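You operate a simulated robot arm through the tools that you are given. There is no shell and no other tool.

You are at the controls of a simulated two-armed robot. One attempt, no reset.

## Task
Wipe up the spill on the table top with the yellow cloth there and put it back.

The check looks at the end state, three seconds after you hand in, the way a careful person would. Anything else that was tipped, shoved, dropped, spilled or broken makes it a failure. Flat cloth is picked up by pressing the open fingertips on it (5 to 10 N) and closing them slowly along it; thin cloth reads only 2 to 8 mm in the jaws.

## Robot
Two 7-joint arms with two-finger parallel grippers on one trunk, on a base that moves. Base frame: it is fixed to the floor where the robot stands at the start and does not move with it; the origin is under the middle of the robot, x ahead of it, y to its left, z up; the surface under the hand at the start is at about z = 750. Lengths are in mm, angles in degrees, forces in N, time in s.
The left shoulder is at the start at [20, 113, 1072], the right one opposite. With the tool pointing down near the work surface each hand reaches from about 240 to 600 mm from the robot's upright axis, wherever it stands, measured 20 degrees to its own side. Payload 1.57 kg a hand.
The TCP of each hand is the grasp point between the finger pads, 30 mm short of the fingertips. In the tool frame z runs along the fingers and y along their closing line. Largest opening 80 mm; finger width 17, thickness 12; the body of the gripper, 40 by 82 mm, starts 80 mm behind the TCP.
Orientation is told as [roll, pitch, yaw] about the base's x, y, z axes, in that order, counted from this pose: with the fingers straight down and closing along the base's y, the tool's x points along the base's -x, its y along +y and its z along -z.

## Interface
- The arms move only by the tool arm_command. It takes "left_increments", "right_increments" or both (then of equal length, played together; a hand with none holds still); each is a list that holds one entry, the list of rows, each a list of 6 numbers: the shift along the base's x, y, z in units of 50 mm (1.0 is 50 mm), then the turn, a rotation vector about the base's x, y, z in units of 5 degrees (1.0 is 5 degrees). In form: [[[dx, dy, dz, wx, wy, wz], ...]]. A call has 1 to 20 rows; each row shifts and turns the commanded pose from where the row before left it. "left_fingers" and "right_fingers" are, for a hand that has rows, the opening, from 0 (shut) to 1 (fully open), set as the call begins (left out, the last holds). A call with a number of a shift or a turn outside -1 to 1 is refused whole. A row lasts 0.2 s, in which the tool goes at most 50 mm and 8.6 degrees; a call with a longer step from one row to the next is refused whole, and so is a gripper value outside its range. A pose out of reach is approached as far as the arm can. The call stops where the force on the tool passes 40 N (or 10 N more than at its start, if that is more) or the arm is blocked; 0.2 s more then pass. The fingers move at their own pace (about 45 mm/s each) and stop on an object; they squeeze with about 39 N. The grip force told is the motor's: it shows also when the fingers shut on nothing. Time passes only in rows, and 0.2 s behind the last, so rows that do not move let the fingers close. The reply holds the time, the measured pose of the TCP, the force on the tool along the base axes, the opening and the grip force, in the units named above and with some noise, with the torque about the TCP (base axes, N m) and any sound that the robot's microphone picked up.
- Cameras (640 x 400 px; columns grow to the right, rows downward): "scene" is now at [87.5, 38.6, 1196.7]; the picture's right is [0.45, -0.90, 0.00], its down [-0.52, -0.26, -0.81] and it looks along [0.73, 0.36, -0.58] (base axes); focal length 266 px, centre (320, 200). "left" rides on the left gripper at [72, 7, -122] in its tool frame; the picture's right is [-0.09, 1.00, 0.00], its down [-0.84, -0.08, -0.54] and it looks along [-0.54, -0.05, 0.84] (tool axes); focal length 238 px, centre (320, 200). "right" rides on the right gripper at [72, -7, -122] in its tool frame; the picture's right is [0.09, 1.00, 0.00], its down [-0.84, 0.08, -0.54] and it looks along [-0.54, 0.05, 0.84] (tool axes); focal length 238 px, centre (320, 200). There is no depth. A picture from a camera that has moved, and an enlarged one, comes with that camera's place and axes in the base frame and with its lens.
- grab_frame(camera): a new picture of that camera. No time passes.
- move_column(by): moves the trunk up (or, below 0, down) by that many mm; the arms and the scene camera ride with it, the base frame stays. It gives what a move gives, with no picture.
- roll_base(legs): drives the robot by 1 to 6 legs, each [ahead, left, turn to the left] in mm, mm and degrees, along the robot's own axes; the way and the turn of a leg run together, so that a leg with both is an arc; at most 1500 mm and 180 degrees a leg. The arms and the cameras ride along, it lands a little off, and it stops where it bumps. It gives what a move gives.
- pan_tilt(pan, tilt): turns the head with the scene camera to pan (to the left, within 80 degrees either way) and tilt (down, from -29 to 69), counted from straight ahead of the robot. It gives what a move gives.
- enlarge(camera, box): a new picture of the part [left, top, right, bottom] of that camera's present view, enlarged. No time passes.
- job_done(): hands the job in; it is judged then, once.

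Nothing tells you exact positions but the pictures and the camera data. Unless the task says otherwise, let go and move clear before handing in.

The tools are called after "Call:" as a command line: name --argument value ..., lists and objects as JSON in quotes. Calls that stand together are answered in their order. arm_command: Moves the arms, as the interface text tells. Its arguments: {"type":"object","properties":{"left_increments":{"type":"array","items":{"type":"array","items":{"type":"array","items":{"type":"number"}}}},"left_fingers":{"type":"number"},"right_increments":{"type":"array","items":{"type":"array","items":{"type":"array","items":{"type":"number"}}}},"right_fingers":{"type":"number"}},"required":[]} The other tools are called the same way: move_column (by) moves the trunk up or down; roll_base (legs) drives the base; pan_tilt (pan, tilt) turns the head that bears the scene camera; grab_frame (camera) takes a picture; enlarge (camera, box) takes an enlarged picture of a part of a camera's view; job_done () hands the job in.

At the start:

```text
time: 0.0
left_position: [417.4, 385.0, 974.0]
left_tool_rot: [0.0, 0.0, 0.0]
left_wrist_force: [-0.3, 0.0, -1.4]
left_wrist_torque: [0.02, 0.01, -0.02]
left_opening: 80.0
left_grip_force: 0.0
right_position: [462.5, -22.1, 956.8]
right_tool_rot: [0.0, 0.0, 0.1]
right_wrist_force: [0.0, 0.3, 0.1]
right_wrist_torque: [0.01, 0.02, 0.01]
right_opening: 79.9
right_grip_force: 0.1
trunk travel left (down, up): [-125.0, 445.0]
robot x, y, heading: [0.5, -0.8, -0.0]
head pan, tilt (commanded): [26.5, 35.5]
```

scene: 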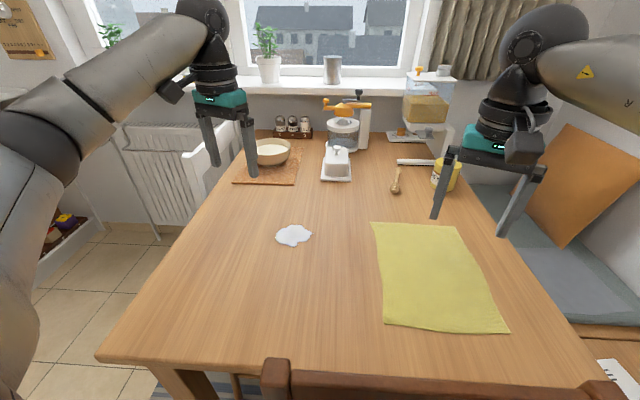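
right: 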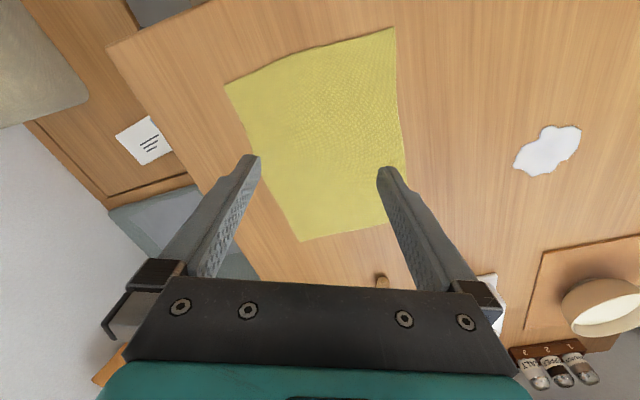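
left: 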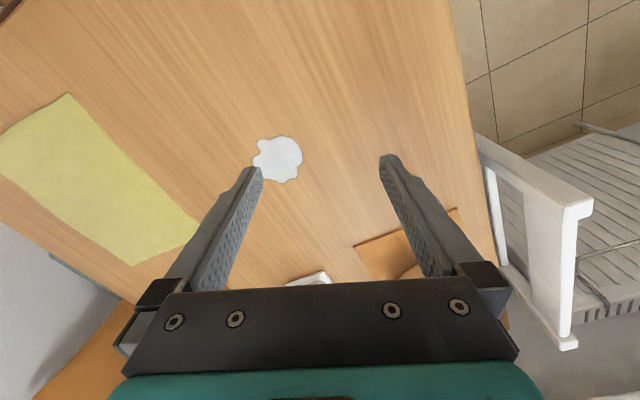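

The yellow cloth lies flat at about x 367–704, y −145 to 153, centred near (534, 3) and turned about 22°. The spill is roughly 80 mm across, centred near (489, 313), and there is a chair between me and the table. I'll look more closely before I move anything.

Call:
enlarge --camera "scene" --box '[220, 190, 540, 390]'

Call:
enlarge --camera "left" --box '[0, 80, 400, 300]'

Call:
pan_tilt --pan 0 --tilt 60

Call:
grab_frame --camera "scene"

```text
2.00 times, centred on (380, 290) of scene
camera zoom: at [87.5, 38.6, 1196.7], right [0.45, -0.9, 0.0], down [-0.52, -0.26, -0.81], along [0.73, 0.36, -0.58], focal length 531 px, centre (200, 20)
```

zoom: 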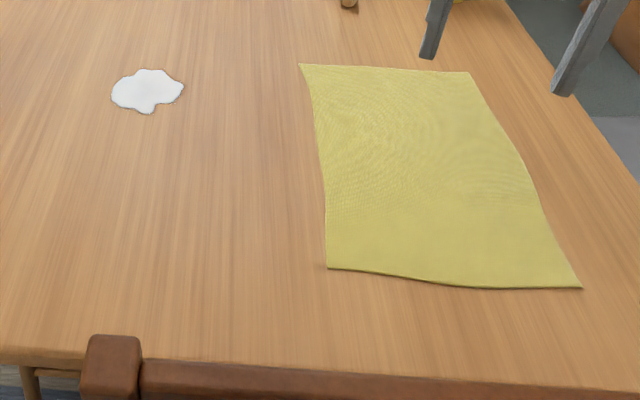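

```text
1.60 times, centred on (200, 190) of left
camera zoom: at [344.7, 392.4, 1095.9], right [0.09, 1.0, 0.0], down [0.84, -0.08, 0.54], along [0.54, -0.05, -0.84], focal length 381 px, centre (512, 216)
```

zoom: 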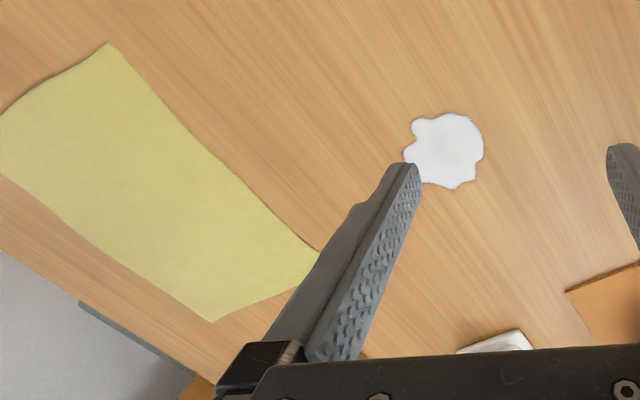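

```text
time: 0.9
left_position: [417.4, 383.6, 973.9]
left_tool_rot: [0.0, 0.0, -0.1]
left_wrist_force: [0.1, -0.6, 0.5]
left_wrist_torque: [-0.01, 0.01, -0.03]
left_opening: 80.1
left_grip_force: 0.1
right_position: [462.0, -21.5, 957.0]
right_tool_rot: [0.0, 0.0, 0.0]
right_wrist_force: [-0.2, 0.0, -0.4]
right_wrist_torque: [0.01, 0.0, 0.02]
right_opening: 80.1
right_grip_force: 0.0
trunk travel left (down, up): [-125.0, 445.0]
robot x, y, heading: [1.3, 2.3, -0.3]
head pan, tilt (commanded): [0.0, 60.0]
```

```text
taken
camera scene: at [75.6, -0.4, 1163.1], right [0.0, -1.0, 0.0], down [-0.87, 0.0, -0.5], along [0.5, 0.0, -0.87], focal length 266 px, centre (320, 200)
```

scene: 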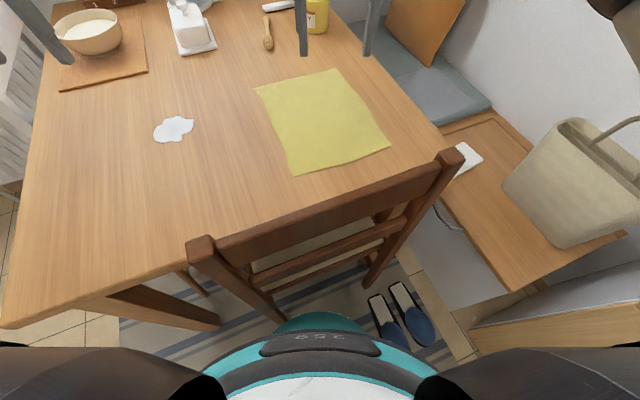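

The second view agrees with the first: the cloth corners are near (619,153), (697,−44), (443,−143) and (370,46), and the table is at about z 750. I'll move the right hand aside and bring the left hand above the cloth just inside its left edge, turned so the fingers close across that edge.

Call:
arm_command --left_increments '[[[0.235, -0.8075, -0.2, 0, 0, 0.5575], [0.235, -0.8075, -0.2, 0, 0, 0.5575], [0.235, -0.8075, -0.2, 0, 0, 0.5575], [0.235, -0.8075, -0.2, 0, 0, 0.5575], [0.235, -0.8075, -0.2, 0, 0, 0.5575], [0.235, -0.8075, -0.2, 0, 0, 0.5575], [0.235, -0.8075, -0.2, 0, 0, 0.5575], [0.235, -0.8075, -0.2, 0, 0, 0.5575]]]' --right_increments '[[[-0.155, -0.52, 0, 0, 0, 0], [-0.155, -0.52, 0, 0, 0, 0], [-0.155, -0.52, 0, 0, 0, 0], [-0.155, -0.52, 0, 0, 0, 0], [-0.155, -0.52, 0, 0, 0, 0], [-0.155, -0.52, 0, 0, 0, 0], [-0.155, -0.52, 0, 0, 0, 0], [-0.155, -0.52, 0, 0, 0, 0]]]' --left_fingers 0.5

Call:
grab_frame --camera "left"

Call:
grab_frame --camera "scene"

```text
time: 2.7
left_position: [509.5, 60.1, 892.4]
left_tool_rot: [-0.1, 0.0, 22.5]
left_wrist_force: [-0.3, 0.7, -0.5]
left_wrist_torque: [0.01, 0.05, 0.01]
left_opening: 39.9
left_grip_force: 0.1
right_position: [398.9, -230.4, 956.7]
right_tool_rot: [0.0, 0.0, -0.1]
right_wrist_force: [-1.1, 0.7, -0.3]
right_wrist_torque: [0.0, 0.05, -0.02]
right_opening: 80.0
right_grip_force: 0.1
trunk travel left (down, up): [-125.0, 445.0]
robot x, y, heading: [1.9, -3.0, -0.1]
head pan, tilt (commanded): [0.0, 60.0]
```

```text
taken
camera left: at [440.3, 39.7, 1015.2], right [-0.29, 0.96, 0.0], down [0.8, 0.25, 0.54], along [0.52, 0.16, -0.84], focal length 238 px, centre (320, 200)
```

left: 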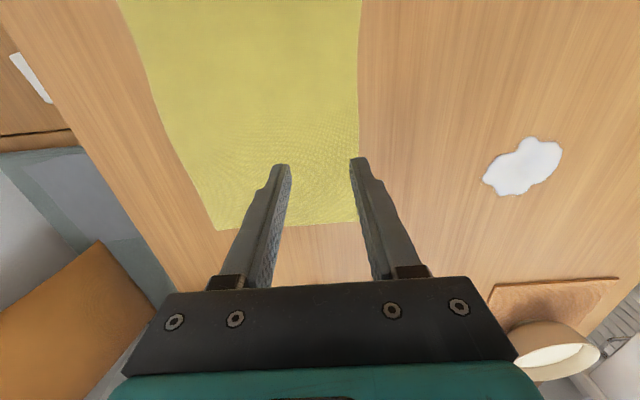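

```text
taken
camera scene: at [75.5, -1.0, 1163.1], right [0.0, -1.0, 0.0], down [-0.87, 0.0, -0.5], along [0.5, 0.0, -0.87], focal length 266 px, centre (320, 200)
```

scene: 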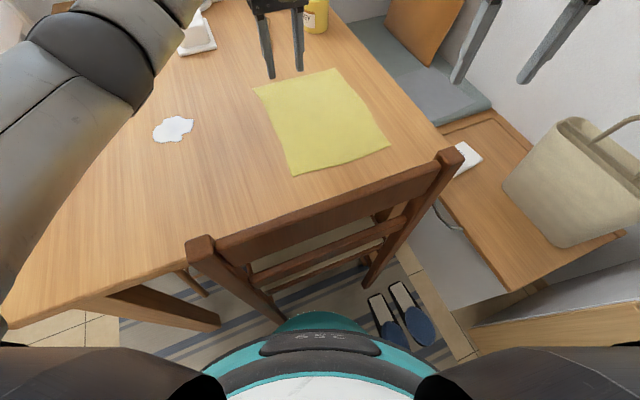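

The left hand is lined up with the cloth's edge, which sits about 42 mm out from the grasp centre, so both fingertips will land on cloth. I'll lower to just above it.

Call:
arm_command --left_increments '[[[0.02, 0, -0.5, 0, 0, 0], [0, 0, -0.5, 0, 0, 0], [0, 0, -0.5, 0, 0, 0], [0, 0, -0.4, 0, 0, 0], [0, 0, -0.1, 0, 0, 0], [0, 0, 0, 0, 0, 0]]]'

Call:
grab_frame --camera "left"

```text
time: 4.1
left_position: [512.5, 60.3, 793.3]
left_tool_rot: [0.0, -0.1, 22.2]
left_wrist_force: [0.6, 0.3, 0.6]
left_wrist_torque: [-0.02, 0.01, 0.05]
left_opening: 39.9
left_grip_force: 0.0
right_position: [400.4, -230.6, 955.9]
right_tool_rot: [0.0, -0.1, 0.0]
right_wrist_force: [0.0, -0.4, 0.0]
right_wrist_torque: [-0.04, 0.01, 0.03]
right_opening: 79.9
right_grip_force: 0.2
trunk travel left (down, up): [-125.0, 445.0]
robot x, y, heading: [1.0, 1.4, 0.0]
head pan, tilt (commanded): [0.0, 60.0]
```

```text
taken
camera left: at [442.5, 41.1, 915.4], right [-0.29, 0.96, 0.0], down [0.8, 0.25, 0.54], along [0.52, 0.16, -0.84], focal length 238 px, centre (320, 200)
```

left: 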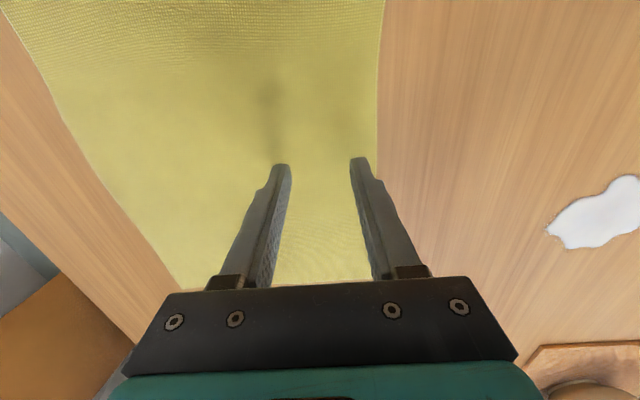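

Both fingertips hang about 10 mm above the cloth. I'll go down in small steps and watch the force.

Call:
arm_command --left_increments '[[[0, 0, -0.08, 0, 0, 0], [0, 0, -0.06, 0, 0, 0], [0, 0, -0.04, 0, 0, 0], [0, 0, -0.02, 0, 0, 0], [0, 0, 0, 0, 0, 0]]]'

```text
time: 5.3
left_position: [512.7, 60.7, 784.0]
left_tool_rot: [0.0, 0.0, 22.3]
left_wrist_force: [0.2, 0.6, 0.0]
left_wrist_torque: [-0.03, 0.0, -0.02]
left_opening: 40.1
left_grip_force: 0.2
right_position: [399.0, -231.0, 956.7]
right_tool_rot: [0.0, 0.1, 0.1]
right_wrist_force: [-0.5, -0.7, 0.0]
right_wrist_torque: [-0.03, -0.03, -0.01]
right_opening: 80.3
right_grip_force: 0.1
trunk travel left (down, up): [-125.0, 445.0]
robot x, y, heading: [-1.8, 2.6, 0.1]
head pan, tilt (commanded): [0.0, 60.0]
```

No contact at TCP z 784, so I'll keep going down slowly.

Call:
arm_command --left_increments '[[[0, 0, -0.02, 0, 0, 0], [0, 0, -0.02, 0, 0, 0], [0, 0, -0.02, 0, 0, 0], [0, 0, 0, 0, 0, 0]]]'

```text
time: 6.3
left_position: [512.6, 61.0, 781.2]
left_tool_rot: [-0.2, -0.1, 22.3]
left_wrist_force: [0.5, 0.4, 4.5]
left_wrist_torque: [0.04, 0.06, 0.02]
left_opening: 40.1
left_grip_force: 0.2
right_position: [399.4, -231.0, 955.7]
right_tool_rot: [0.0, -0.1, 0.0]
right_wrist_force: [0.2, -0.5, 0.0]
right_wrist_torque: [-0.02, -0.03, -0.02]
right_opening: 79.9
right_grip_force: 0.1
trunk travel left (down, up): [-125.0, 445.0]
robot x, y, heading: [4.1, 1.0, 0.3]
head pan, tilt (commanded): [0.0, 60.0]
```

There is contact at about 4.5 N. I'll press a little more and begin closing.

Call:
arm_command --left_increments '[[[0, 0, -0.02, 0, 0, 0], [0, 0, 0, 0, 0, 0]]]'

```text
time: 6.9
left_position: [512.6, 60.9, 781.0]
left_tool_rot: [0.0, -0.2, 22.3]
left_wrist_force: [-1.5, -0.1, 11.6]
left_wrist_torque: [0.22, 0.14, 0.03]
left_opening: 39.8
left_grip_force: 0.1
right_position: [398.1, -230.6, 956.6]
right_tool_rot: [0.0, -0.1, 0.0]
right_wrist_force: [-0.4, -0.9, 0.1]
right_wrist_torque: [-0.01, 0.0, 0.0]
right_opening: 80.0
right_grip_force: 0.0
trunk travel left (down, up): [-125.0, 445.0]
robot x, y, heading: [0.7, -0.9, -0.1]
head pan, tilt (commanded): [0.0, 60.0]
```

The force is 11.6 N, slightly too much. I'll ease up by 0.4 mm and close slowly in stages.

Call:
arm_command --left_increments '[[[0, 0, 0.009, 0, 0, 0], [0, 0, 0, 0, 0, 0]]]' --left_fingers 0.44

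Call:
arm_command --left_increments '[[[0, 0, 0, 0, 0, 0], [0, 0, 0, 0, 0, 0]]]' --left_fingers 0.38

Call:
grab_frame --camera "left"

```text
time: 7.5
left_position: [513.3, 61.8, 781.9]
left_tool_rot: [-0.1, -0.1, 22.4]
left_wrist_force: [0.8, 2.2, 11.8]
left_wrist_torque: [0.26, 0.05, -0.04]
left_opening: 35.2
left_grip_force: 0.1
right_position: [399.0, -230.7, 956.6]
right_tool_rot: [0.0, 0.1, -0.1]
right_wrist_force: [-0.2, 0.4, 0.1]
right_wrist_torque: [0.0, 0.0, 0.01]
right_opening: 80.2
right_grip_force: 0.1
trunk travel left (down, up): [-125.0, 445.0]
robot x, y, heading: [-2.0, 1.8, -0.1]
head pan, tilt (commanded): [0.0, 60.0]
```

```text
time: 8.1
left_position: [512.8, 61.7, 780.1]
left_tool_rot: [-0.1, -0.2, 22.2]
left_wrist_force: [0.2, 2.2, 14.1]
left_wrist_torque: [0.25, 0.07, -0.01]
left_opening: 30.7
left_grip_force: 0.1
right_position: [399.0, -230.8, 958.2]
right_tool_rot: [-0.1, 0.0, 0.0]
right_wrist_force: [-0.5, -0.4, 0.1]
right_wrist_torque: [0.01, 0.03, 0.0]
right_opening: 80.1
right_grip_force: 0.1
trunk travel left (down, up): [-125.0, 445.0]
robot x, y, heading: [0.4, -3.8, 0.1]
head pan, tilt (commanded): [0.0, 60.0]
```

```text
taken
camera left: at [442.6, 41.3, 903.0], right [-0.29, 0.96, 0.0], down [0.8, 0.25, 0.54], along [0.52, 0.16, -0.84], focal length 238 px, centre (320, 200)
```

left: 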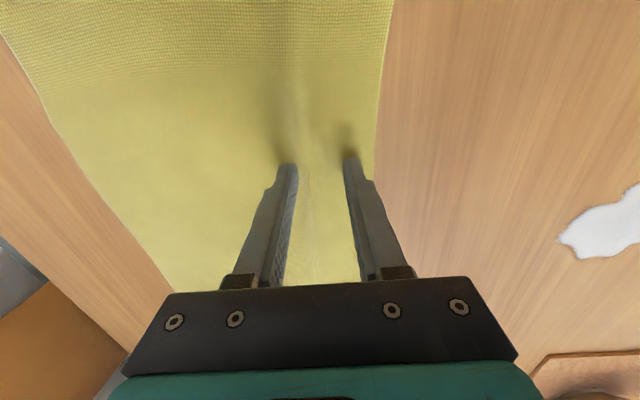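

The cloth is bunching up between the fingers. I'll ease the press and keep closing.

Call:
arm_command --left_increments '[[[0, 0, 0.014, 0, 0, 0], [0, 0, 0, 0, 0, 0]]]' --left_fingers 0.32

Call:
arm_command --left_increments '[[[0, 0, 0, 0, 0, 0], [0, 0, 0, 0, 0, 0]]]' --left_fingers 0.26

Call:
grab_frame --camera "left"

```text
time: 8.7
left_position: [511.7, 61.0, 781.5]
left_tool_rot: [0.0, 0.0, 22.3]
left_wrist_force: [0.8, 1.2, 8.8]
left_wrist_torque: [0.14, 0.04, -0.02]
left_opening: 26.1
left_grip_force: 0.1
right_position: [400.1, -230.6, 955.4]
right_tool_rot: [0.0, 0.0, -0.1]
right_wrist_force: [0.7, -0.3, -0.1]
right_wrist_torque: [-0.02, 0.04, 0.01]
right_opening: 79.8
right_grip_force: 0.1
trunk travel left (down, up): [-125.0, 445.0]
robot x, y, heading: [1.2, -1.2, 0.1]
head pan, tilt (commanded): [0.0, 60.0]
```

```text
time: 9.3
left_position: [512.1, 60.8, 780.7]
left_tool_rot: [0.0, 0.0, 22.3]
left_wrist_force: [-1.3, 0.4, 7.6]
left_wrist_torque: [0.06, 0.05, -0.01]
left_opening: 20.8
left_grip_force: 0.0
right_position: [398.8, -231.2, 955.0]
right_tool_rot: [0.0, 0.0, 0.0]
right_wrist_force: [0.0, -0.3, -0.1]
right_wrist_torque: [0.01, 0.03, 0.01]
right_opening: 79.9
right_grip_force: 0.1
trunk travel left (down, up): [-125.0, 445.0]
robot x, y, heading: [-0.7, -0.6, -0.1]
head pan, tilt (commanded): [0.0, 60.0]
```

```text
taken
camera left: at [442.7, 41.2, 903.2], right [-0.29, 0.96, 0.0], down [0.8, 0.25, 0.54], along [0.52, 0.16, -0.84], focal length 238 px, centre (320, 200)
```

left: 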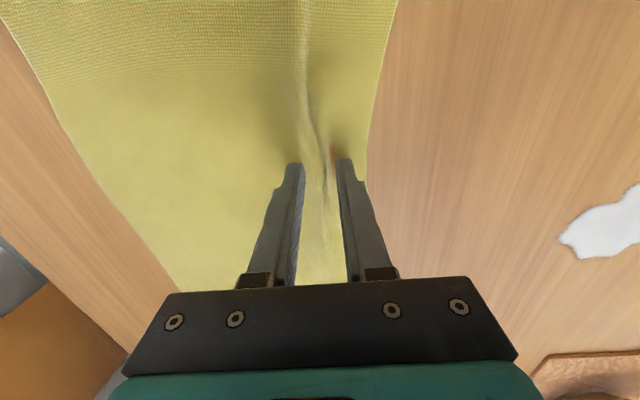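

A ridge is standing up between the fingers. I'll go on closing slowly.

Call:
arm_command --left_increments '[[[0, 0, 0, 0, 0, 0], [0, 0, 0, 0, 0, 0]]]' --left_fingers 0.19

Call:
arm_command --left_increments '[[[0, 0, 0, 0, 0, 0], [0, 0, 0, 0, 0, 0]]]' --left_fingers 0.12

Call:
arm_command --left_increments '[[[0, 0, 0, 0, 0, 0], [0, 0, 0, 0, 0, 0]]]' --left_fingers 0.06

Call:
arm_command --left_increments '[[[0, 0, 0, 0, 0, 0], [0, 0, 0, 0, 0, 0], [0, 0, 0, 0, 0, 0]]]' --left_fingers 0

Call:
grab_frame --camera "left"

```text
time: 9.9
left_position: [512.5, 60.4, 782.1]
left_tool_rot: [-0.1, -0.1, 22.3]
left_wrist_force: [-1.3, -0.3, 6.9]
left_wrist_torque: [0.05, 0.01, 0.02]
left_opening: 14.5
left_grip_force: 0.0
right_position: [398.4, -229.4, 956.5]
right_tool_rot: [-0.1, 0.0, 0.0]
right_wrist_force: [0.5, -0.6, 0.3]
right_wrist_torque: [0.01, -0.02, 0.02]
right_opening: 79.9
right_grip_force: 0.1
trunk travel left (down, up): [-125.0, 445.0]
robot x, y, heading: [2.8, 3.2, 0.1]
head pan, tilt (commanded): [0.0, 60.0]
```

```text
time: 10.5
left_position: [511.7, 61.2, 780.9]
left_tool_rot: [0.0, 0.1, 22.2]
left_wrist_force: [-0.5, -0.7, 5.3]
left_wrist_torque: [0.0, 0.03, 0.01]
left_opening: 9.0
left_grip_force: 0.0
right_position: [398.2, -230.2, 956.1]
right_tool_rot: [0.1, 0.0, 0.0]
right_wrist_force: [0.0, -0.3, -0.8]
right_wrist_torque: [-0.01, 0.01, 0.03]
right_opening: 80.1
right_grip_force: 0.2
trunk travel left (down, up): [-125.0, 445.0]
robot x, y, heading: [2.3, -2.9, 0.2]
head pan, tilt (commanded): [0.0, 60.0]
```

```text
time: 11.1
left_position: [511.9, 60.9, 780.9]
left_tool_rot: [0.0, 0.0, 22.3]
left_wrist_force: [0.4, -0.5, 4.6]
left_wrist_torque: [0.02, 0.04, -0.01]
left_opening: 4.3
left_grip_force: 0.0
right_position: [399.7, -229.6, 956.6]
right_tool_rot: [0.0, -0.1, 0.0]
right_wrist_force: [0.5, -0.5, 0.2]
right_wrist_torque: [-0.01, 0.0, -0.02]
right_opening: 79.8
right_grip_force: 0.1
trunk travel left (down, up): [-125.0, 445.0]
robot x, y, heading: [0.6, -2.8, 0.1]
head pan, tilt (commanded): [0.0, 60.0]
```

```text
time: 11.9
left_position: [512.7, 61.8, 780.7]
left_tool_rot: [0.0, -0.1, 22.2]
left_wrist_force: [-0.8, 0.0, 4.4]
left_wrist_torque: [0.02, 0.02, 0.03]
left_opening: 2.4
left_grip_force: 23.6
right_position: [399.4, -230.2, 955.9]
right_tool_rot: [0.0, -0.1, 0.0]
right_wrist_force: [0.7, 0.0, 0.2]
right_wrist_torque: [0.0, 0.01, -0.01]
right_opening: 80.2
right_grip_force: 0.1
trunk travel left (down, up): [-125.0, 445.0]
robot x, y, heading: [-0.5, -0.9, -0.2]
head pan, tilt (commanded): [0.0, 60.0]
```

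```text
taken
camera left: at [443.0, 41.3, 903.2], right [-0.29, 0.96, 0.0], down [0.8, 0.25, 0.54], along [0.52, 0.16, -0.84], focal length 238 px, centre (320, 200)
```

left: 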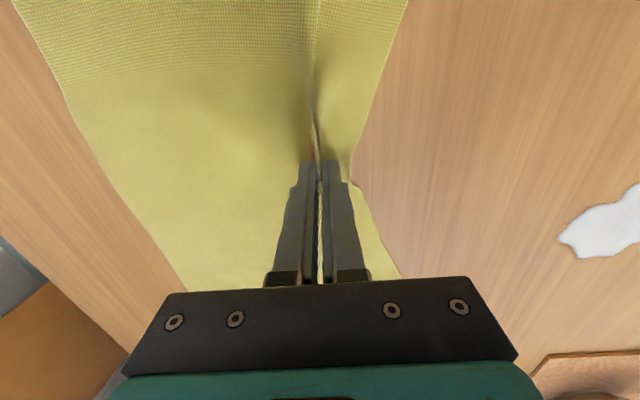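

The cloth is held (2.4 mm in the jaws, 23.6 N). I'll lift a few millimetres and drag toward the spill, checking early that it follows.

Call:
arm_command --left_increments '[[[0, 0, 0.1, 0, 0, 0], [0, 0.2, 0.06, 0, 0, 0], [0, 0.4, 0, 0, 0, 0], [0, 0.4, 0, 0, 0, 0], [0, 0.4, 0, 0, 0, 0], [0, 0, 0, 0, 0, 0]]]'

Call:
grab_frame --camera "left"

Call:
grab_frame --camera "scene"

```text
time: 13.3
left_position: [512.5, 130.9, 789.1]
left_tool_rot: [0.0, 0.0, 22.3]
left_wrist_force: [0.4, -0.1, 0.3]
left_wrist_torque: [-0.01, 0.01, 0.0]
left_opening: 2.4
left_grip_force: 23.6
right_position: [398.9, -230.1, 956.9]
right_tool_rot: [0.0, 0.0, 0.0]
right_wrist_force: [-1.1, -1.1, -0.2]
right_wrist_torque: [0.03, 0.03, -0.01]
right_opening: 79.9
right_grip_force: 0.1
trunk travel left (down, up): [-125.0, 445.0]
robot x, y, heading: [2.0, -0.5, 0.1]
head pan, tilt (commanded): [0.0, 60.0]
```

```text
taken
camera left: at [443.4, 111.4, 910.9], right [-0.29, 0.96, 0.0], down [0.8, 0.25, 0.54], along [0.52, 0.16, -0.84], focal length 238 px, centre (320, 200)
```

left: 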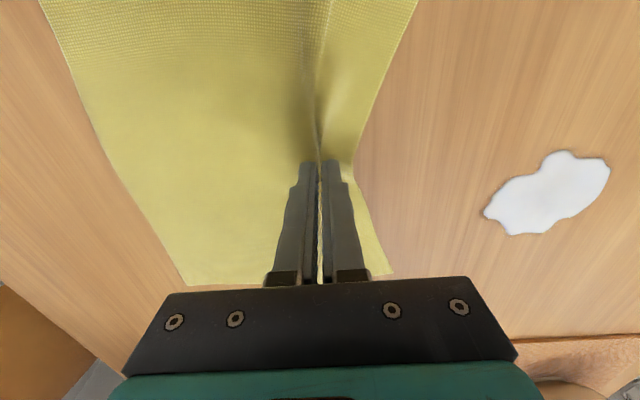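

```text
taken
camera scene: at [75.5, -0.5, 1163.1], right [0.0, -1.0, 0.0], down [-0.87, 0.0, -0.5], along [0.5, 0.0, -0.87], focal length 266 px, centre (320, 200)
```

scene: 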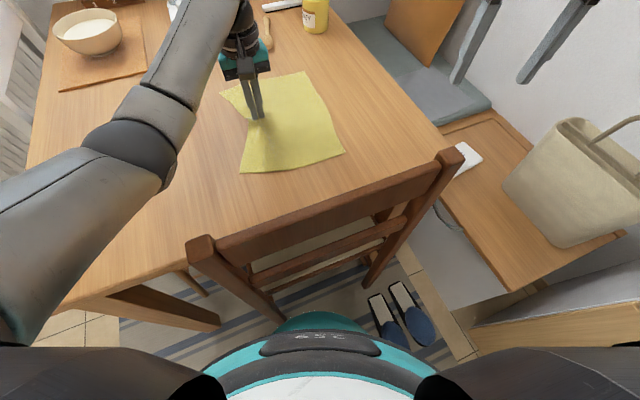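

The cloth follows cleanly. I'll carry on to the near edge of the spill, lower until the held fold presses on the table, and check the force.

Call:
arm_command --left_increments '[[[-0.1125, 0.52, 0, 0, 0, 0], [-0.1125, 0.52, 0, 0, 0, 0], [-0.1125, 0.52, 0, 0, 0, 0], [-0.1125, 0.52, 0, 0, 0, 0], [0, 0, -0.08, 0, 0, 0], [0, 0, -0.06, 0, 0, 0], [0, 0, -0.02, 0, 0, 0], [0, 0, 0, 0, 0, 0]]]'

Call:
grab_frame --camera "left"

Call:
grab_frame --camera "scene"

```text
time: 15.1
left_position: [489.9, 235.8, 782.4]
left_tool_rot: [0.0, -0.1, 22.3]
left_wrist_force: [-0.9, 1.2, 5.5]
left_wrist_torque: [0.09, 0.05, -0.03]
left_opening: 2.4
left_grip_force: 23.7
right_position: [399.7, -230.2, 955.6]
right_tool_rot: [0.0, 0.0, 0.1]
right_wrist_force: [-0.3, 0.2, -0.2]
right_wrist_torque: [0.0, 0.02, -0.01]
right_opening: 80.3
right_grip_force: 0.1
trunk travel left (down, up): [-125.0, 445.0]
robot x, y, heading: [2.6, -3.2, -0.2]
head pan, tilt (commanded): [0.0, 60.0]
```

```text
taken
camera left: at [420.7, 215.8, 903.1], right [-0.29, 0.96, 0.0], down [0.8, 0.25, 0.54], along [0.52, 0.16, -0.84], focal length 238 px, centre (320, 200)
```

left: 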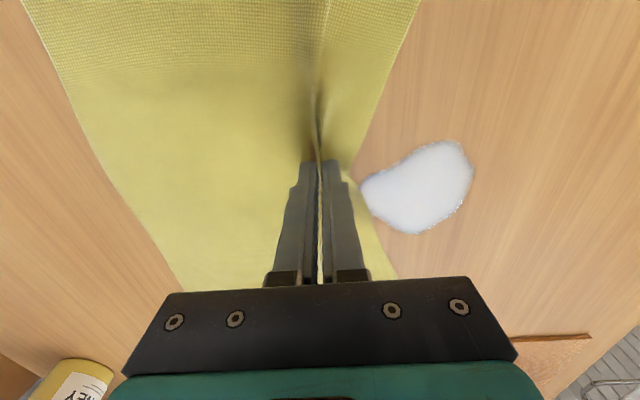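

```text
taken
camera scene: at [75.2, -0.5, 1163.2], right [0.0, -1.0, 0.0], down [-0.87, 0.0, -0.5], along [0.5, 0.0, -0.87], focal length 266 px, centre (320, 200)
```

scene: 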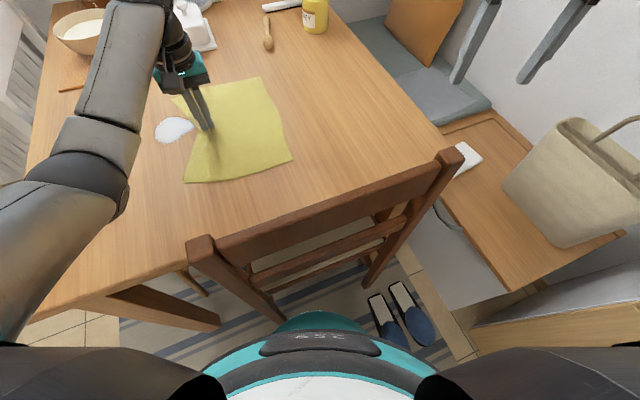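

The press is at 5.5 N and the cloth is at the spill. I'll make the first stroke through it along y.

Call:
arm_command --left_increments '[[[0, 0.3, 0, 0, 0, 0], [0, 0.3, 0, 0, 0, 0], [0, 0.3, 0, 0, 0, 0], [0, 0.3, 0, 0, 0, 0], [0, 0.3, 0, 0, 0, 0], [0, 0.3, 0, 0, 0, 0], [0, 0.3, 0, 0, 0, 0], [0, 0.3, 0, 0, 0, 0], [0, 0, 0, 0, 0, 0]]]'

Call:
grab_frame --camera "left"

Call:
grab_frame --camera "scene"

```text
time: 17.1
left_position: [489.7, 355.2, 781.9]
left_tool_rot: [-0.1, 0.0, 22.3]
left_wrist_force: [-0.9, -2.3, 4.9]
left_wrist_torque: [-0.05, 0.02, 0.01]
left_opening: 2.6
left_grip_force: 23.8
right_position: [399.5, -230.0, 956.6]
right_tool_rot: [0.0, 0.0, 0.0]
right_wrist_force: [0.5, -0.2, -0.1]
right_wrist_torque: [0.0, -0.02, -0.03]
right_opening: 80.1
right_grip_force: 0.1
trunk travel left (down, up): [-125.0, 445.0]
robot x, y, heading: [1.4, -1.1, -0.0]
head pan, tilt (commanded): [0.0, 60.0]
```

```text
taken
camera left: at [420.2, 335.2, 903.2], right [-0.29, 0.96, 0.0], down [0.8, 0.25, 0.54], along [0.52, 0.16, -0.84], focal length 238 px, centre (320, 200)
```

left: 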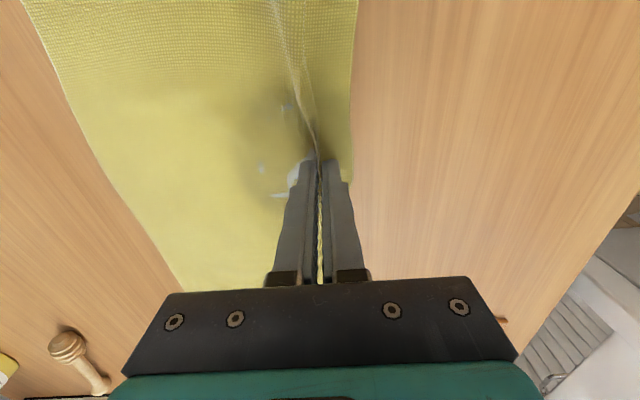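

```text
taken
camera scene: at [75.1, -0.9, 1163.1], right [0.0, -1.0, 0.0], down [-0.87, 0.0, -0.5], along [0.5, 0.0, -0.87], focal length 266 px, centre (320, 200)
```

scene: 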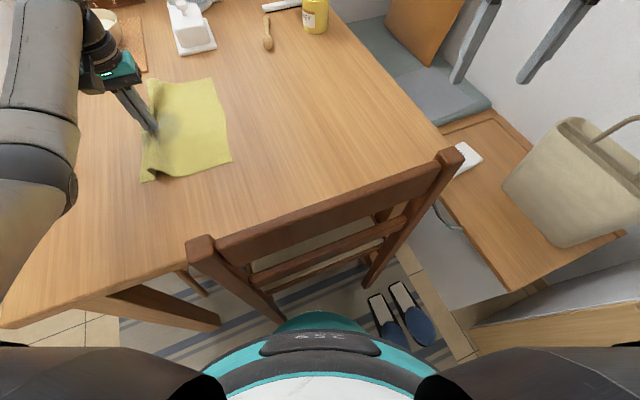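

The cloth now covers the spill, and a few white specks show next to the fingers. I'll look closer.

Call:
enlarge --camera "left" --box '[200, 60, 400, 240]'

Call:
enlarge --camera "scene" --box '[90, 60, 270, 200]'

```text
2.22 times, centred on (300, 150) of left
camera zoom: at [420.2, 335.2, 903.2], right [-0.29, 0.96, 0.0], down [0.8, 0.25, 0.54], along [0.52, 0.16, -0.84], focal length 530 px, centre (364, 311)
```

zoom: 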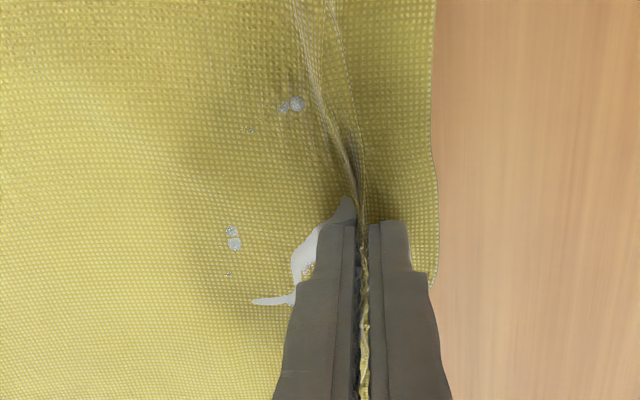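

```text
2.86 times, centred on (180, 130) of scene
camera zoom: at [75.1, -0.9, 1163.1], right [0.0, -1.0, 0.0], down [-0.87, 0.0, -0.5], along [0.5, 0.0, -0.87], focal length 759 px, centre (720, 400)
```

zoom: 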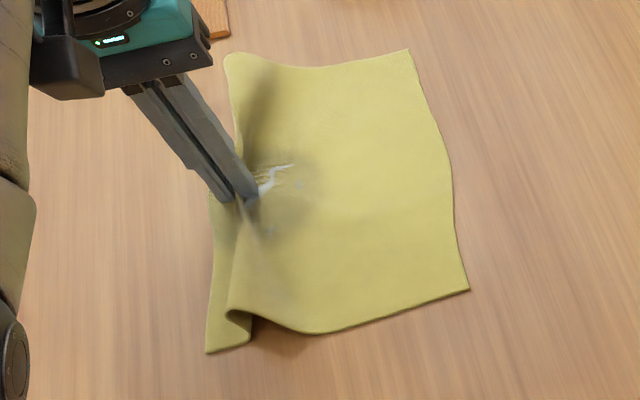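

Most of the spill is under the cloth, with small residues near (456,325) and (505,335). I'll scrub the pressed fold back and forth in a zigzag over the whole spill area.

Call:
arm_command --left_increments '[[[0.35, 0, 0, 0, 0, 0], [0.35, 0, 0, 0, 0, 0], [-0.5, -0.08, 0, 0, 0, 0], [-0.5, -0.08, 0, 0, 0, 0], [-0.5, -0.08, 0, 0, 0, 0], [0.5, -0.08, 0, 0, 0, 0], [0.5, -0.08, 0, 0, 0, 0], [0.5, -0.08, 0, 0, 0, 0], [-0.5, -0.08, 0, 0, 0, 0], [-0.5, -0.08, 0, 0, 0, 0], [-0.5, -0.08, 0, 0, 0, 0], [0, 0, 0, 0, 0, 0]]]'

Call:
grab_frame --camera "left"

Call:
enlarge --camera "scene" --box '[90, 60, 270, 200]'

```text
time: 19.7
left_position: [448.4, 320.1, 781.2]
left_tool_rot: [-0.1, 0.0, 22.4]
left_wrist_force: [-0.1, 2.4, 4.0]
left_wrist_torque: [0.08, 0.02, 0.01]
left_opening: 2.4
left_grip_force: 23.7
right_position: [399.5, -231.1, 956.5]
right_tool_rot: [-0.1, 0.0, 0.0]
right_wrist_force: [0.5, -0.2, -0.3]
right_wrist_torque: [0.02, 0.01, 0.02]
right_opening: 79.9
right_grip_force: 0.0
trunk travel left (down, up): [-125.0, 445.0]
robot x, y, heading: [0.1, 1.0, -0.0]
head pan, tilt (commanded): [0.0, 60.0]
```

```text
taken
camera left: at [379.7, 299.8, 903.4], right [-0.29, 0.96, 0.0], down [0.8, 0.25, 0.54], along [0.52, 0.16, -0.84], focal length 238 px, centre (320, 200)
```

left: 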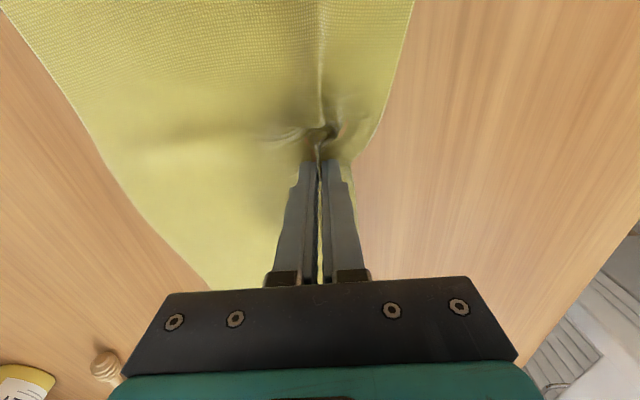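

```text
2.86 times, centred on (180, 130) of scene
camera zoom: at [75.3, -0.4, 1163.1], right [0.0, -1.0, 0.0], down [-0.87, 0.0, -0.5], along [0.5, 0.0, -0.87], focal length 759 px, centre (720, 400)
```

zoom: 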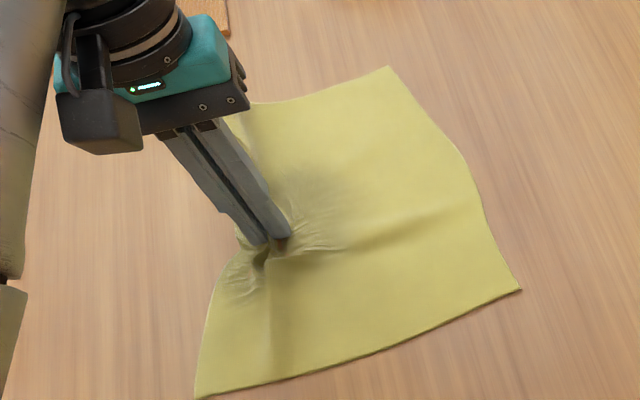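

The white specks are gone from view. I'll continue the zigzag over the part of the spill nearer y 270–310.

Call:
arm_command --left_increments '[[[0.5, -0.08, 0, 0, 0, 0], [0.5, -0.08, 0, 0, 0, 0], [0.5, -0.08, 0, 0, 0, 0], [-0.5, -0.08, 0, 0, 0, 0], [-0.5, -0.08, 0, 0, 0, 0], [-0.5, -0.08, 0, 0, 0, 0], [0.5, -0.08, 0, 0, 0, 0], [0.5, -0.08, 0, 0, 0, 0], [0.5, -0.08, 0, 0, 0, 0], [-0.5, -0.08, 0, 0, 0, 0], [-0.5, -0.08, 0, 0, 0, 0], [-0.5, -0.08, 0, 0, 0, 0], [0, 0, 0, 0, 0, 0]]]'

Call:
grab_frame --camera "left"

Call:
enlarge --camera "scene" --box '[90, 60, 330, 210]'

```text
time: 22.5
left_position: [449.8, 271.6, 782.3]
left_tool_rot: [0.1, -0.2, 22.4]
left_wrist_force: [4.6, 2.0, 11.6]
left_wrist_torque: [0.05, -0.08, -0.01]
left_opening: 2.5
left_grip_force: 23.8
right_position: [399.9, -229.7, 956.3]
right_tool_rot: [0.1, 0.1, 0.0]
right_wrist_force: [-0.2, 0.2, 0.1]
right_wrist_torque: [0.05, 0.0, 0.01]
right_opening: 80.2
right_grip_force: 0.0
trunk travel left (down, up): [-125.0, 445.0]
robot x, y, heading: [-2.8, -2.3, 0.1]
head pan, tilt (commanded): [0.0, 60.0]
```

```text
taken
camera left: at [380.7, 251.6, 903.2], right [-0.29, 0.96, 0.0], down [0.8, 0.25, 0.54], along [0.52, 0.16, -0.84], focal length 238 px, centre (320, 200)
```

left: 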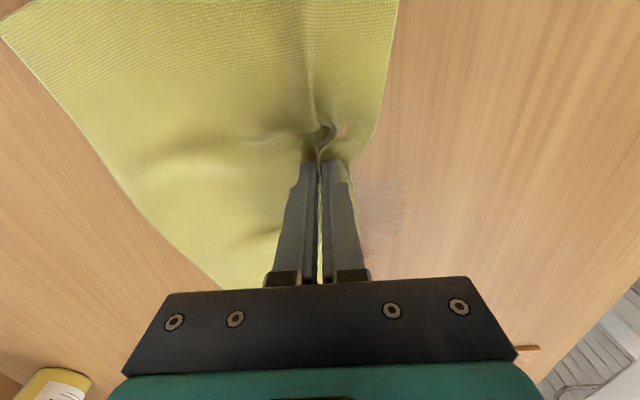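

```text
2.67 times, centred on (210, 135) of scene
camera zoom: at [75.2, -0.6, 1163.2], right [0.0, -1.0, 0.0], down [-0.87, 0.0, -0.5], along [0.5, 0.0, -0.87], focal length 708 px, centre (613, 373)
```

zoom: 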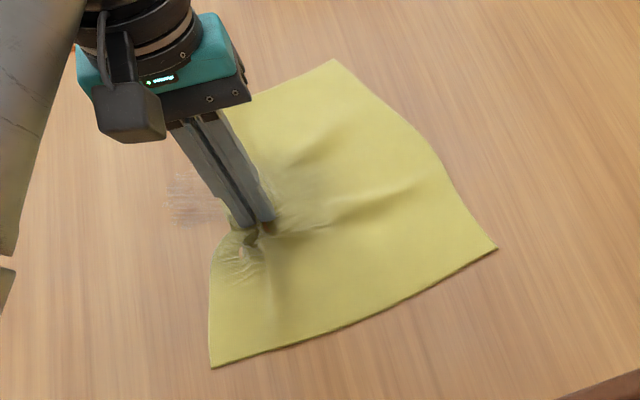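

A faint film is still visible on the table at about (474,335). I'll look closer to see where to wipe again.

Call:
enlarge --camera "left" --box '[300, 100, 500, 280]'

Call:
enlarge --camera "scene" --box '[130, 90, 230, 170]'

```text
2.22 times, centred on (400, 190) of left
camera zoom: at [380.7, 251.6, 903.2], right [-0.29, 0.96, 0.0], down [0.8, 0.25, 0.54], along [0.52, 0.16, -0.84], focal length 530 px, centre (142, 222)
```

zoom: 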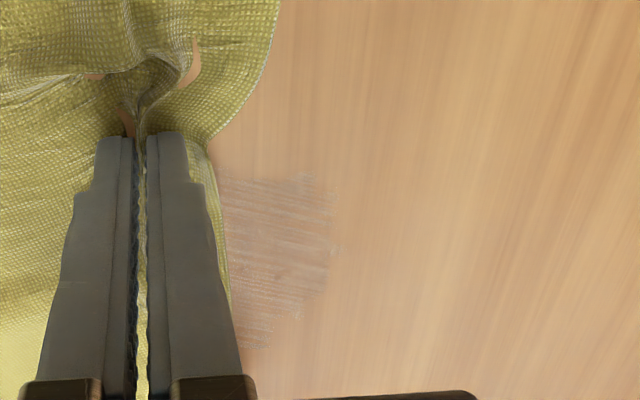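

```text
5.00 times, centred on (180, 130) of scene
camera zoom: at [75.2, -0.6, 1163.2], right [0.0, -1.0, 0.0], down [-0.87, 0.0, -0.5], along [0.5, 0.0, -0.87], focal length 1328 px, centre (1020, 550)
```

zoom: 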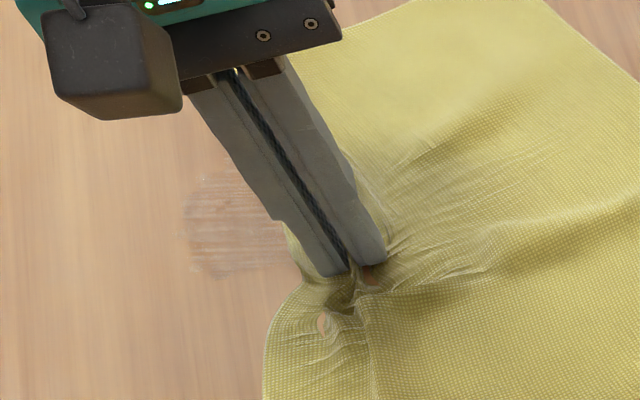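

A thin film remains over roughly x 450–505, y 295–345. I'll scrub again with strokes along y, moving across in x.

Call:
arm_command --left_increments '[[[0.08, 0.56, -0.004, 0, 0, 0], [0.08, 0.56, 0, 0, 0, 0], [0.08, 0.56, 0, 0, 0, 0], [0.08, -0.56, 0, 0, 0, 0], [0.08, -0.56, 0, 0, 0, 0], [0.08, -0.56, 0, 0, 0, 0], [0.08, 0.56, 0, 0, 0, 0], [0.08, 0.56, 0, 0, 0, 0], [0.08, 0.56, 0, 0, 0, 0], [0.08, -0.56, 0, 0, 0, 0], [0.08, -0.56, 0, 0, 0, 0], [0.08, -0.56, 0, 0, 0, 0], [0.08, 0.56, 0, 0, 0, 0], [0.08, 0.56, 0, 0, 0, 0], [0.08, 0.56, 0, 0, 0, 0], [0.08, -0.56, 0, 0, 0, 0], [0.08, -0.56, 0, 0, 0, 0], [0.08, -0.56, 0, 0, 0, 0], [0, 0, 0, 0, 0, 0]]]'

Call:
grab_frame --camera "left"

Call:
enlarge --camera "scene" --box '[90, 60, 330, 210]'

```text
time: 26.5
left_position: [520.0, 270.5, 781.5]
left_tool_rot: [0.0, 0.0, 22.4]
left_wrist_force: [-1.7, 3.6, 8.8]
left_wrist_torque: [0.11, 0.07, -0.02]
left_opening: 2.2
left_grip_force: 23.8
right_position: [400.2, -230.7, 957.2]
right_tool_rot: [0.0, 0.1, 0.0]
right_wrist_force: [0.1, -0.8, 0.9]
right_wrist_torque: [0.04, 0.03, -0.03]
right_opening: 80.0
right_grip_force: 0.1
trunk travel left (down, up): [-125.0, 445.0]
robot x, y, heading: [4.5, -0.0, -0.1]
head pan, tilt (commanded): [0.0, 60.0]
```

```text
taken
camera left: at [452.2, 251.2, 903.5], right [-0.29, 0.96, 0.0], down [0.8, 0.25, 0.54], along [0.52, 0.16, -0.84], focal length 238 px, centre (320, 200)
```

left: 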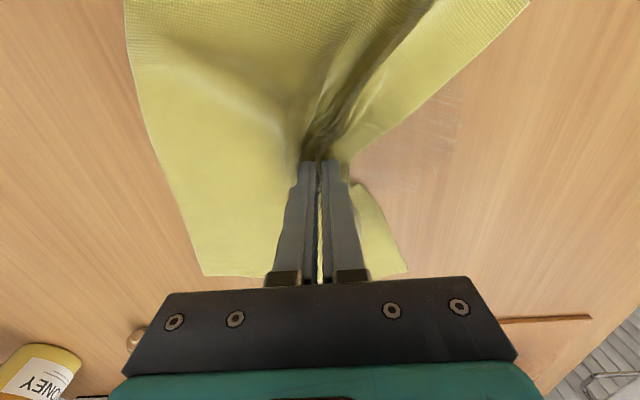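

```text
2.67 times, centred on (210, 135) of scene
camera zoom: at [74.9, -0.6, 1163.1], right [0.0, -1.0, 0.0], down [-0.87, 0.0, -0.5], along [0.5, 0.0, -0.87], focal length 708 px, centre (613, 373)
```

zoom: 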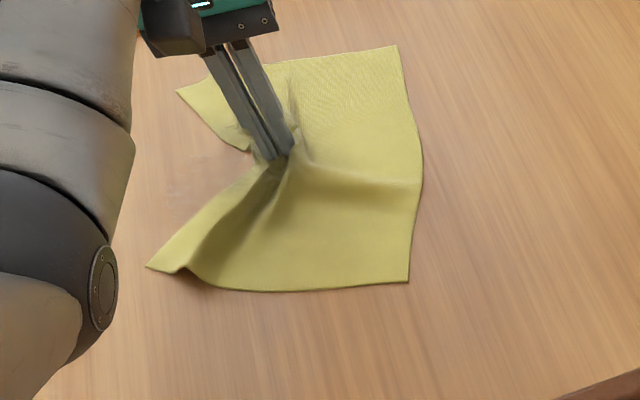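

Call:
enlarge --camera "left" --box '[320, 40, 560, 260]'

Call:
enlarge --camera "scene" --box '[130, 90, 230, 170]'

```text
1.82 times, centred on (440, 150) of left
camera zoom: at [452.2, 251.2, 903.5], right [-0.29, 0.96, 0.0], down [0.8, 0.25, 0.54], along [0.52, 0.16, -0.84], focal length 433 px, centre (102, 291)
```

zoom: 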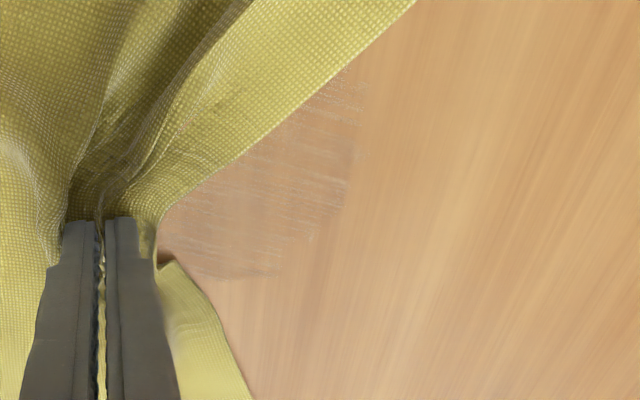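

```text
5.00 times, centred on (180, 130) of scene
camera zoom: at [74.9, -0.6, 1163.1], right [0.0, -1.0, 0.0], down [-0.87, 0.0, -0.5], along [0.5, 0.0, -0.87], focal length 1328 px, centre (1020, 550)
```

zoom: 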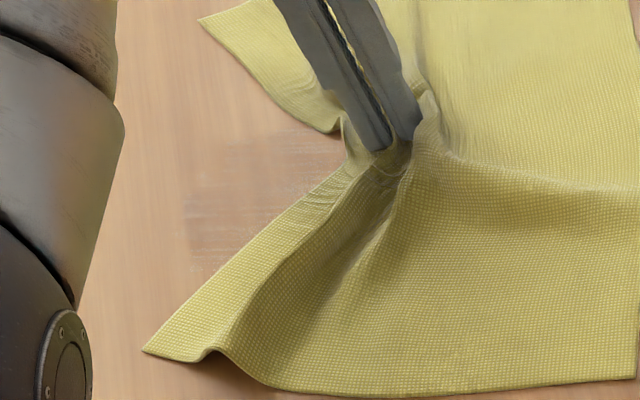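

The film is fainter but still there. I'll repeat the zigzag with a firmer press, working from y 271 out to 355, which also pulls the cloth straight.

Call:
arm_command --left_increments '[[[-0.5, 0.09, -0.014, 0, 0, 0], [-0.5, 0.09, 0, 0, 0, 0], [-0.5, 0.09, 0, 0, 0, 0], [0.5, 0.09, 0, 0, 0, 0], [0.5, 0.09, 0, 0, 0, 0], [0.5, 0.09, 0, 0, 0, 0], [-0.5, 0.09, 0, 0, 0, 0], [-0.5, 0.09, 0, 0, 0, 0], [-0.5, 0.09, 0, 0, 0, 0], [0.5, 0.09, 0, 0, 0, 0], [0.5, 0.09, 0, 0, 0, 0], [0.5, 0.09, 0, 0, 0, 0], [-0.5, 0.09, 0, 0, 0, 0], [-0.5, 0.09, 0, 0, 0, 0], [-0.5, 0.09, 0, 0, 0, 0], [0.5, 0.09, 0, 0, 0, 0], [0.5, 0.09, 0, 0, 0, 0], [0.5, 0.09, 0, 0, 0, 0], [0, 0, 0, 0, 0, 0]]]'

Call:
arm_command --left_increments '[[[-0.5, -0.09, 0, 0, 0, 0], [-0.5, -0.09, 0, 0, 0, 0], [-0.5, -0.09, 0, 0, 0, 0], [0.5, -0.09, 0, 0, 0, 0], [0.5, -0.09, 0, 0, 0, 0], [0.5, -0.09, 0, 0, 0, 0], [-0.5, -0.09, 0, 0, 0, 0], [-0.5, -0.09, 0, 0, 0, 0], [-0.5, -0.09, 0, 0, 0, 0], [0.5, -0.09, 0, 0, 0, 0], [0.5, -0.09, 0, 0, 0, 0], [0.5, -0.09, 0, 0, 0, 0], [-0.5, -0.09, 0, 0, 0, 0], [-0.5, -0.09, 0, 0, 0, 0], [-0.5, -0.09, 0, 0, 0, 0], [0.5, -0.09, 0, 0, 0, 0], [0.5, -0.09, 0, 0, 0, 0], [0.5, -0.09, 0, 0, 0, 0], [0, 0, 0, 0, 0, 0]]]'

Call:
grab_frame --camera "left"

Call:
enlarge --camera "scene" --box '[90, 60, 330, 210]'

```text
time: 30.5
left_position: [521.1, 352.2, 782.0]
left_tool_rot: [0.0, -0.2, 22.2]
left_wrist_force: [-3.9, -2.2, 11.4]
left_wrist_torque: [-0.03, 0.17, -0.02]
left_opening: 2.6
left_grip_force: 24.1
right_position: [398.2, -230.3, 957.3]
right_tool_rot: [0.0, 0.0, 0.1]
right_wrist_force: [-0.5, 0.6, -0.1]
right_wrist_torque: [-0.01, -0.02, 0.0]
right_opening: 80.0
right_grip_force: 0.1
trunk travel left (down, up): [-125.0, 445.0]
robot x, y, heading: [-0.5, -0.6, 0.3]
head pan, tilt (commanded): [0.0, 60.0]
```

```text
time: 34.5
left_position: [520.2, 269.8, 782.6]
left_tool_rot: [0.0, -0.2, 22.1]
left_wrist_force: [-5.8, 0.3, 12.9]
left_wrist_torque: [0.01, 0.18, 0.0]
left_opening: 2.6
left_grip_force: 23.8
right_position: [398.0, -230.8, 956.2]
right_tool_rot: [0.1, -0.2, -0.1]
right_wrist_force: [0.9, -0.4, 0.0]
right_wrist_torque: [0.01, 0.0, -0.01]
right_opening: 80.0
right_grip_force: 0.0
trunk travel left (down, up): [-125.0, 445.0]
robot x, y, heading: [-3.2, -1.5, -0.1]
head pan, tilt (commanded): [0.0, 60.0]
```

```text
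taken
camera left: at [451.6, 249.8, 903.5], right [-0.29, 0.96, 0.0], down [0.8, 0.24, 0.54], along [0.52, 0.16, -0.84], focal length 238 px, centre (320, 200)
```

left: 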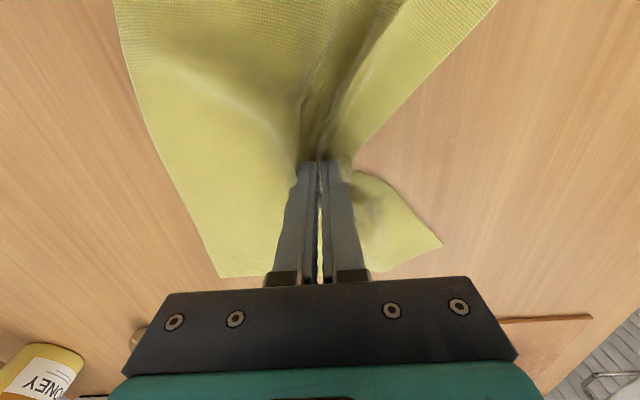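

```text
2.67 times, centred on (210, 135) of scene
camera zoom: at [74.3, -1.0, 1163.2], right [0.0, -1.0, 0.0], down [-0.87, 0.0, -0.5], along [0.5, 0.0, -0.87], focal length 708 px, centre (613, 373)
```

zoom: 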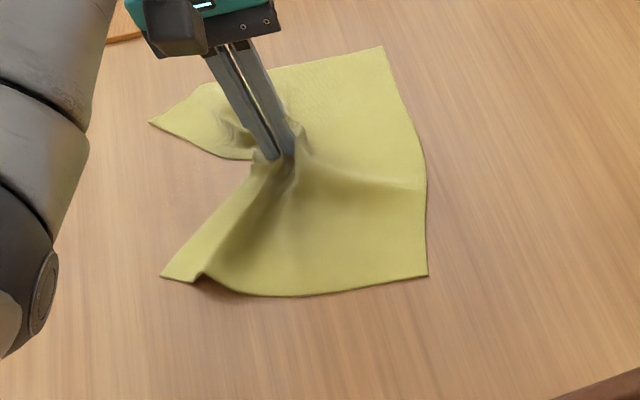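

Call:
enlarge --camera "left" --box '[320, 20, 560, 260]'

Call:
enlarge --camera "scene" --box '[130, 90, 230, 170]'

```text
1.67 times, centred on (440, 140) of left
camera zoom: at [451.6, 249.8, 903.5], right [-0.29, 0.96, 0.0], down [0.8, 0.24, 0.54], along [0.52, 0.16, -0.84], focal length 397 px, centre (120, 300)
```

zoom: 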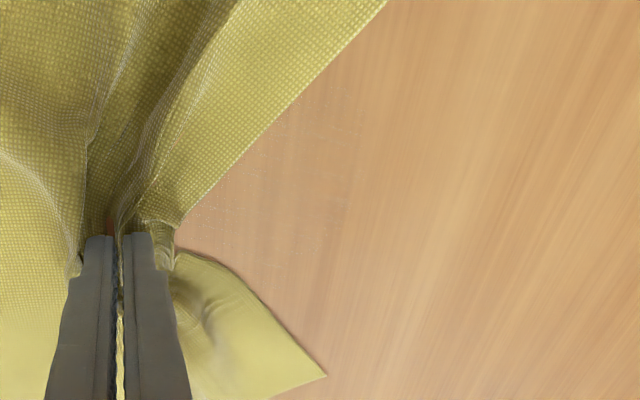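

```text
5.00 times, centred on (180, 130) of scene
camera zoom: at [74.3, -1.0, 1163.2], right [0.0, -1.0, 0.0], down [-0.87, 0.0, -0.5], along [0.5, 0.0, -0.87], focal length 1328 px, centre (1020, 550)
```

zoom: 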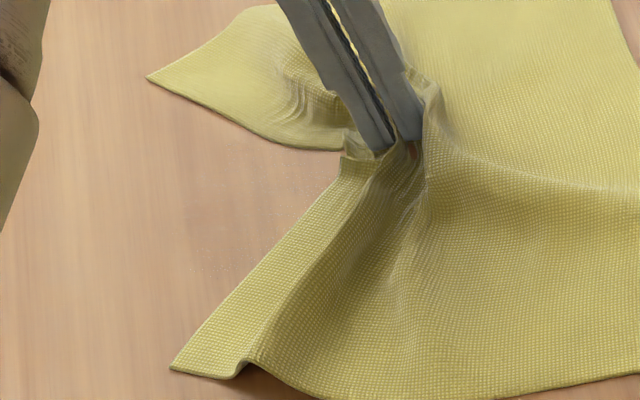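

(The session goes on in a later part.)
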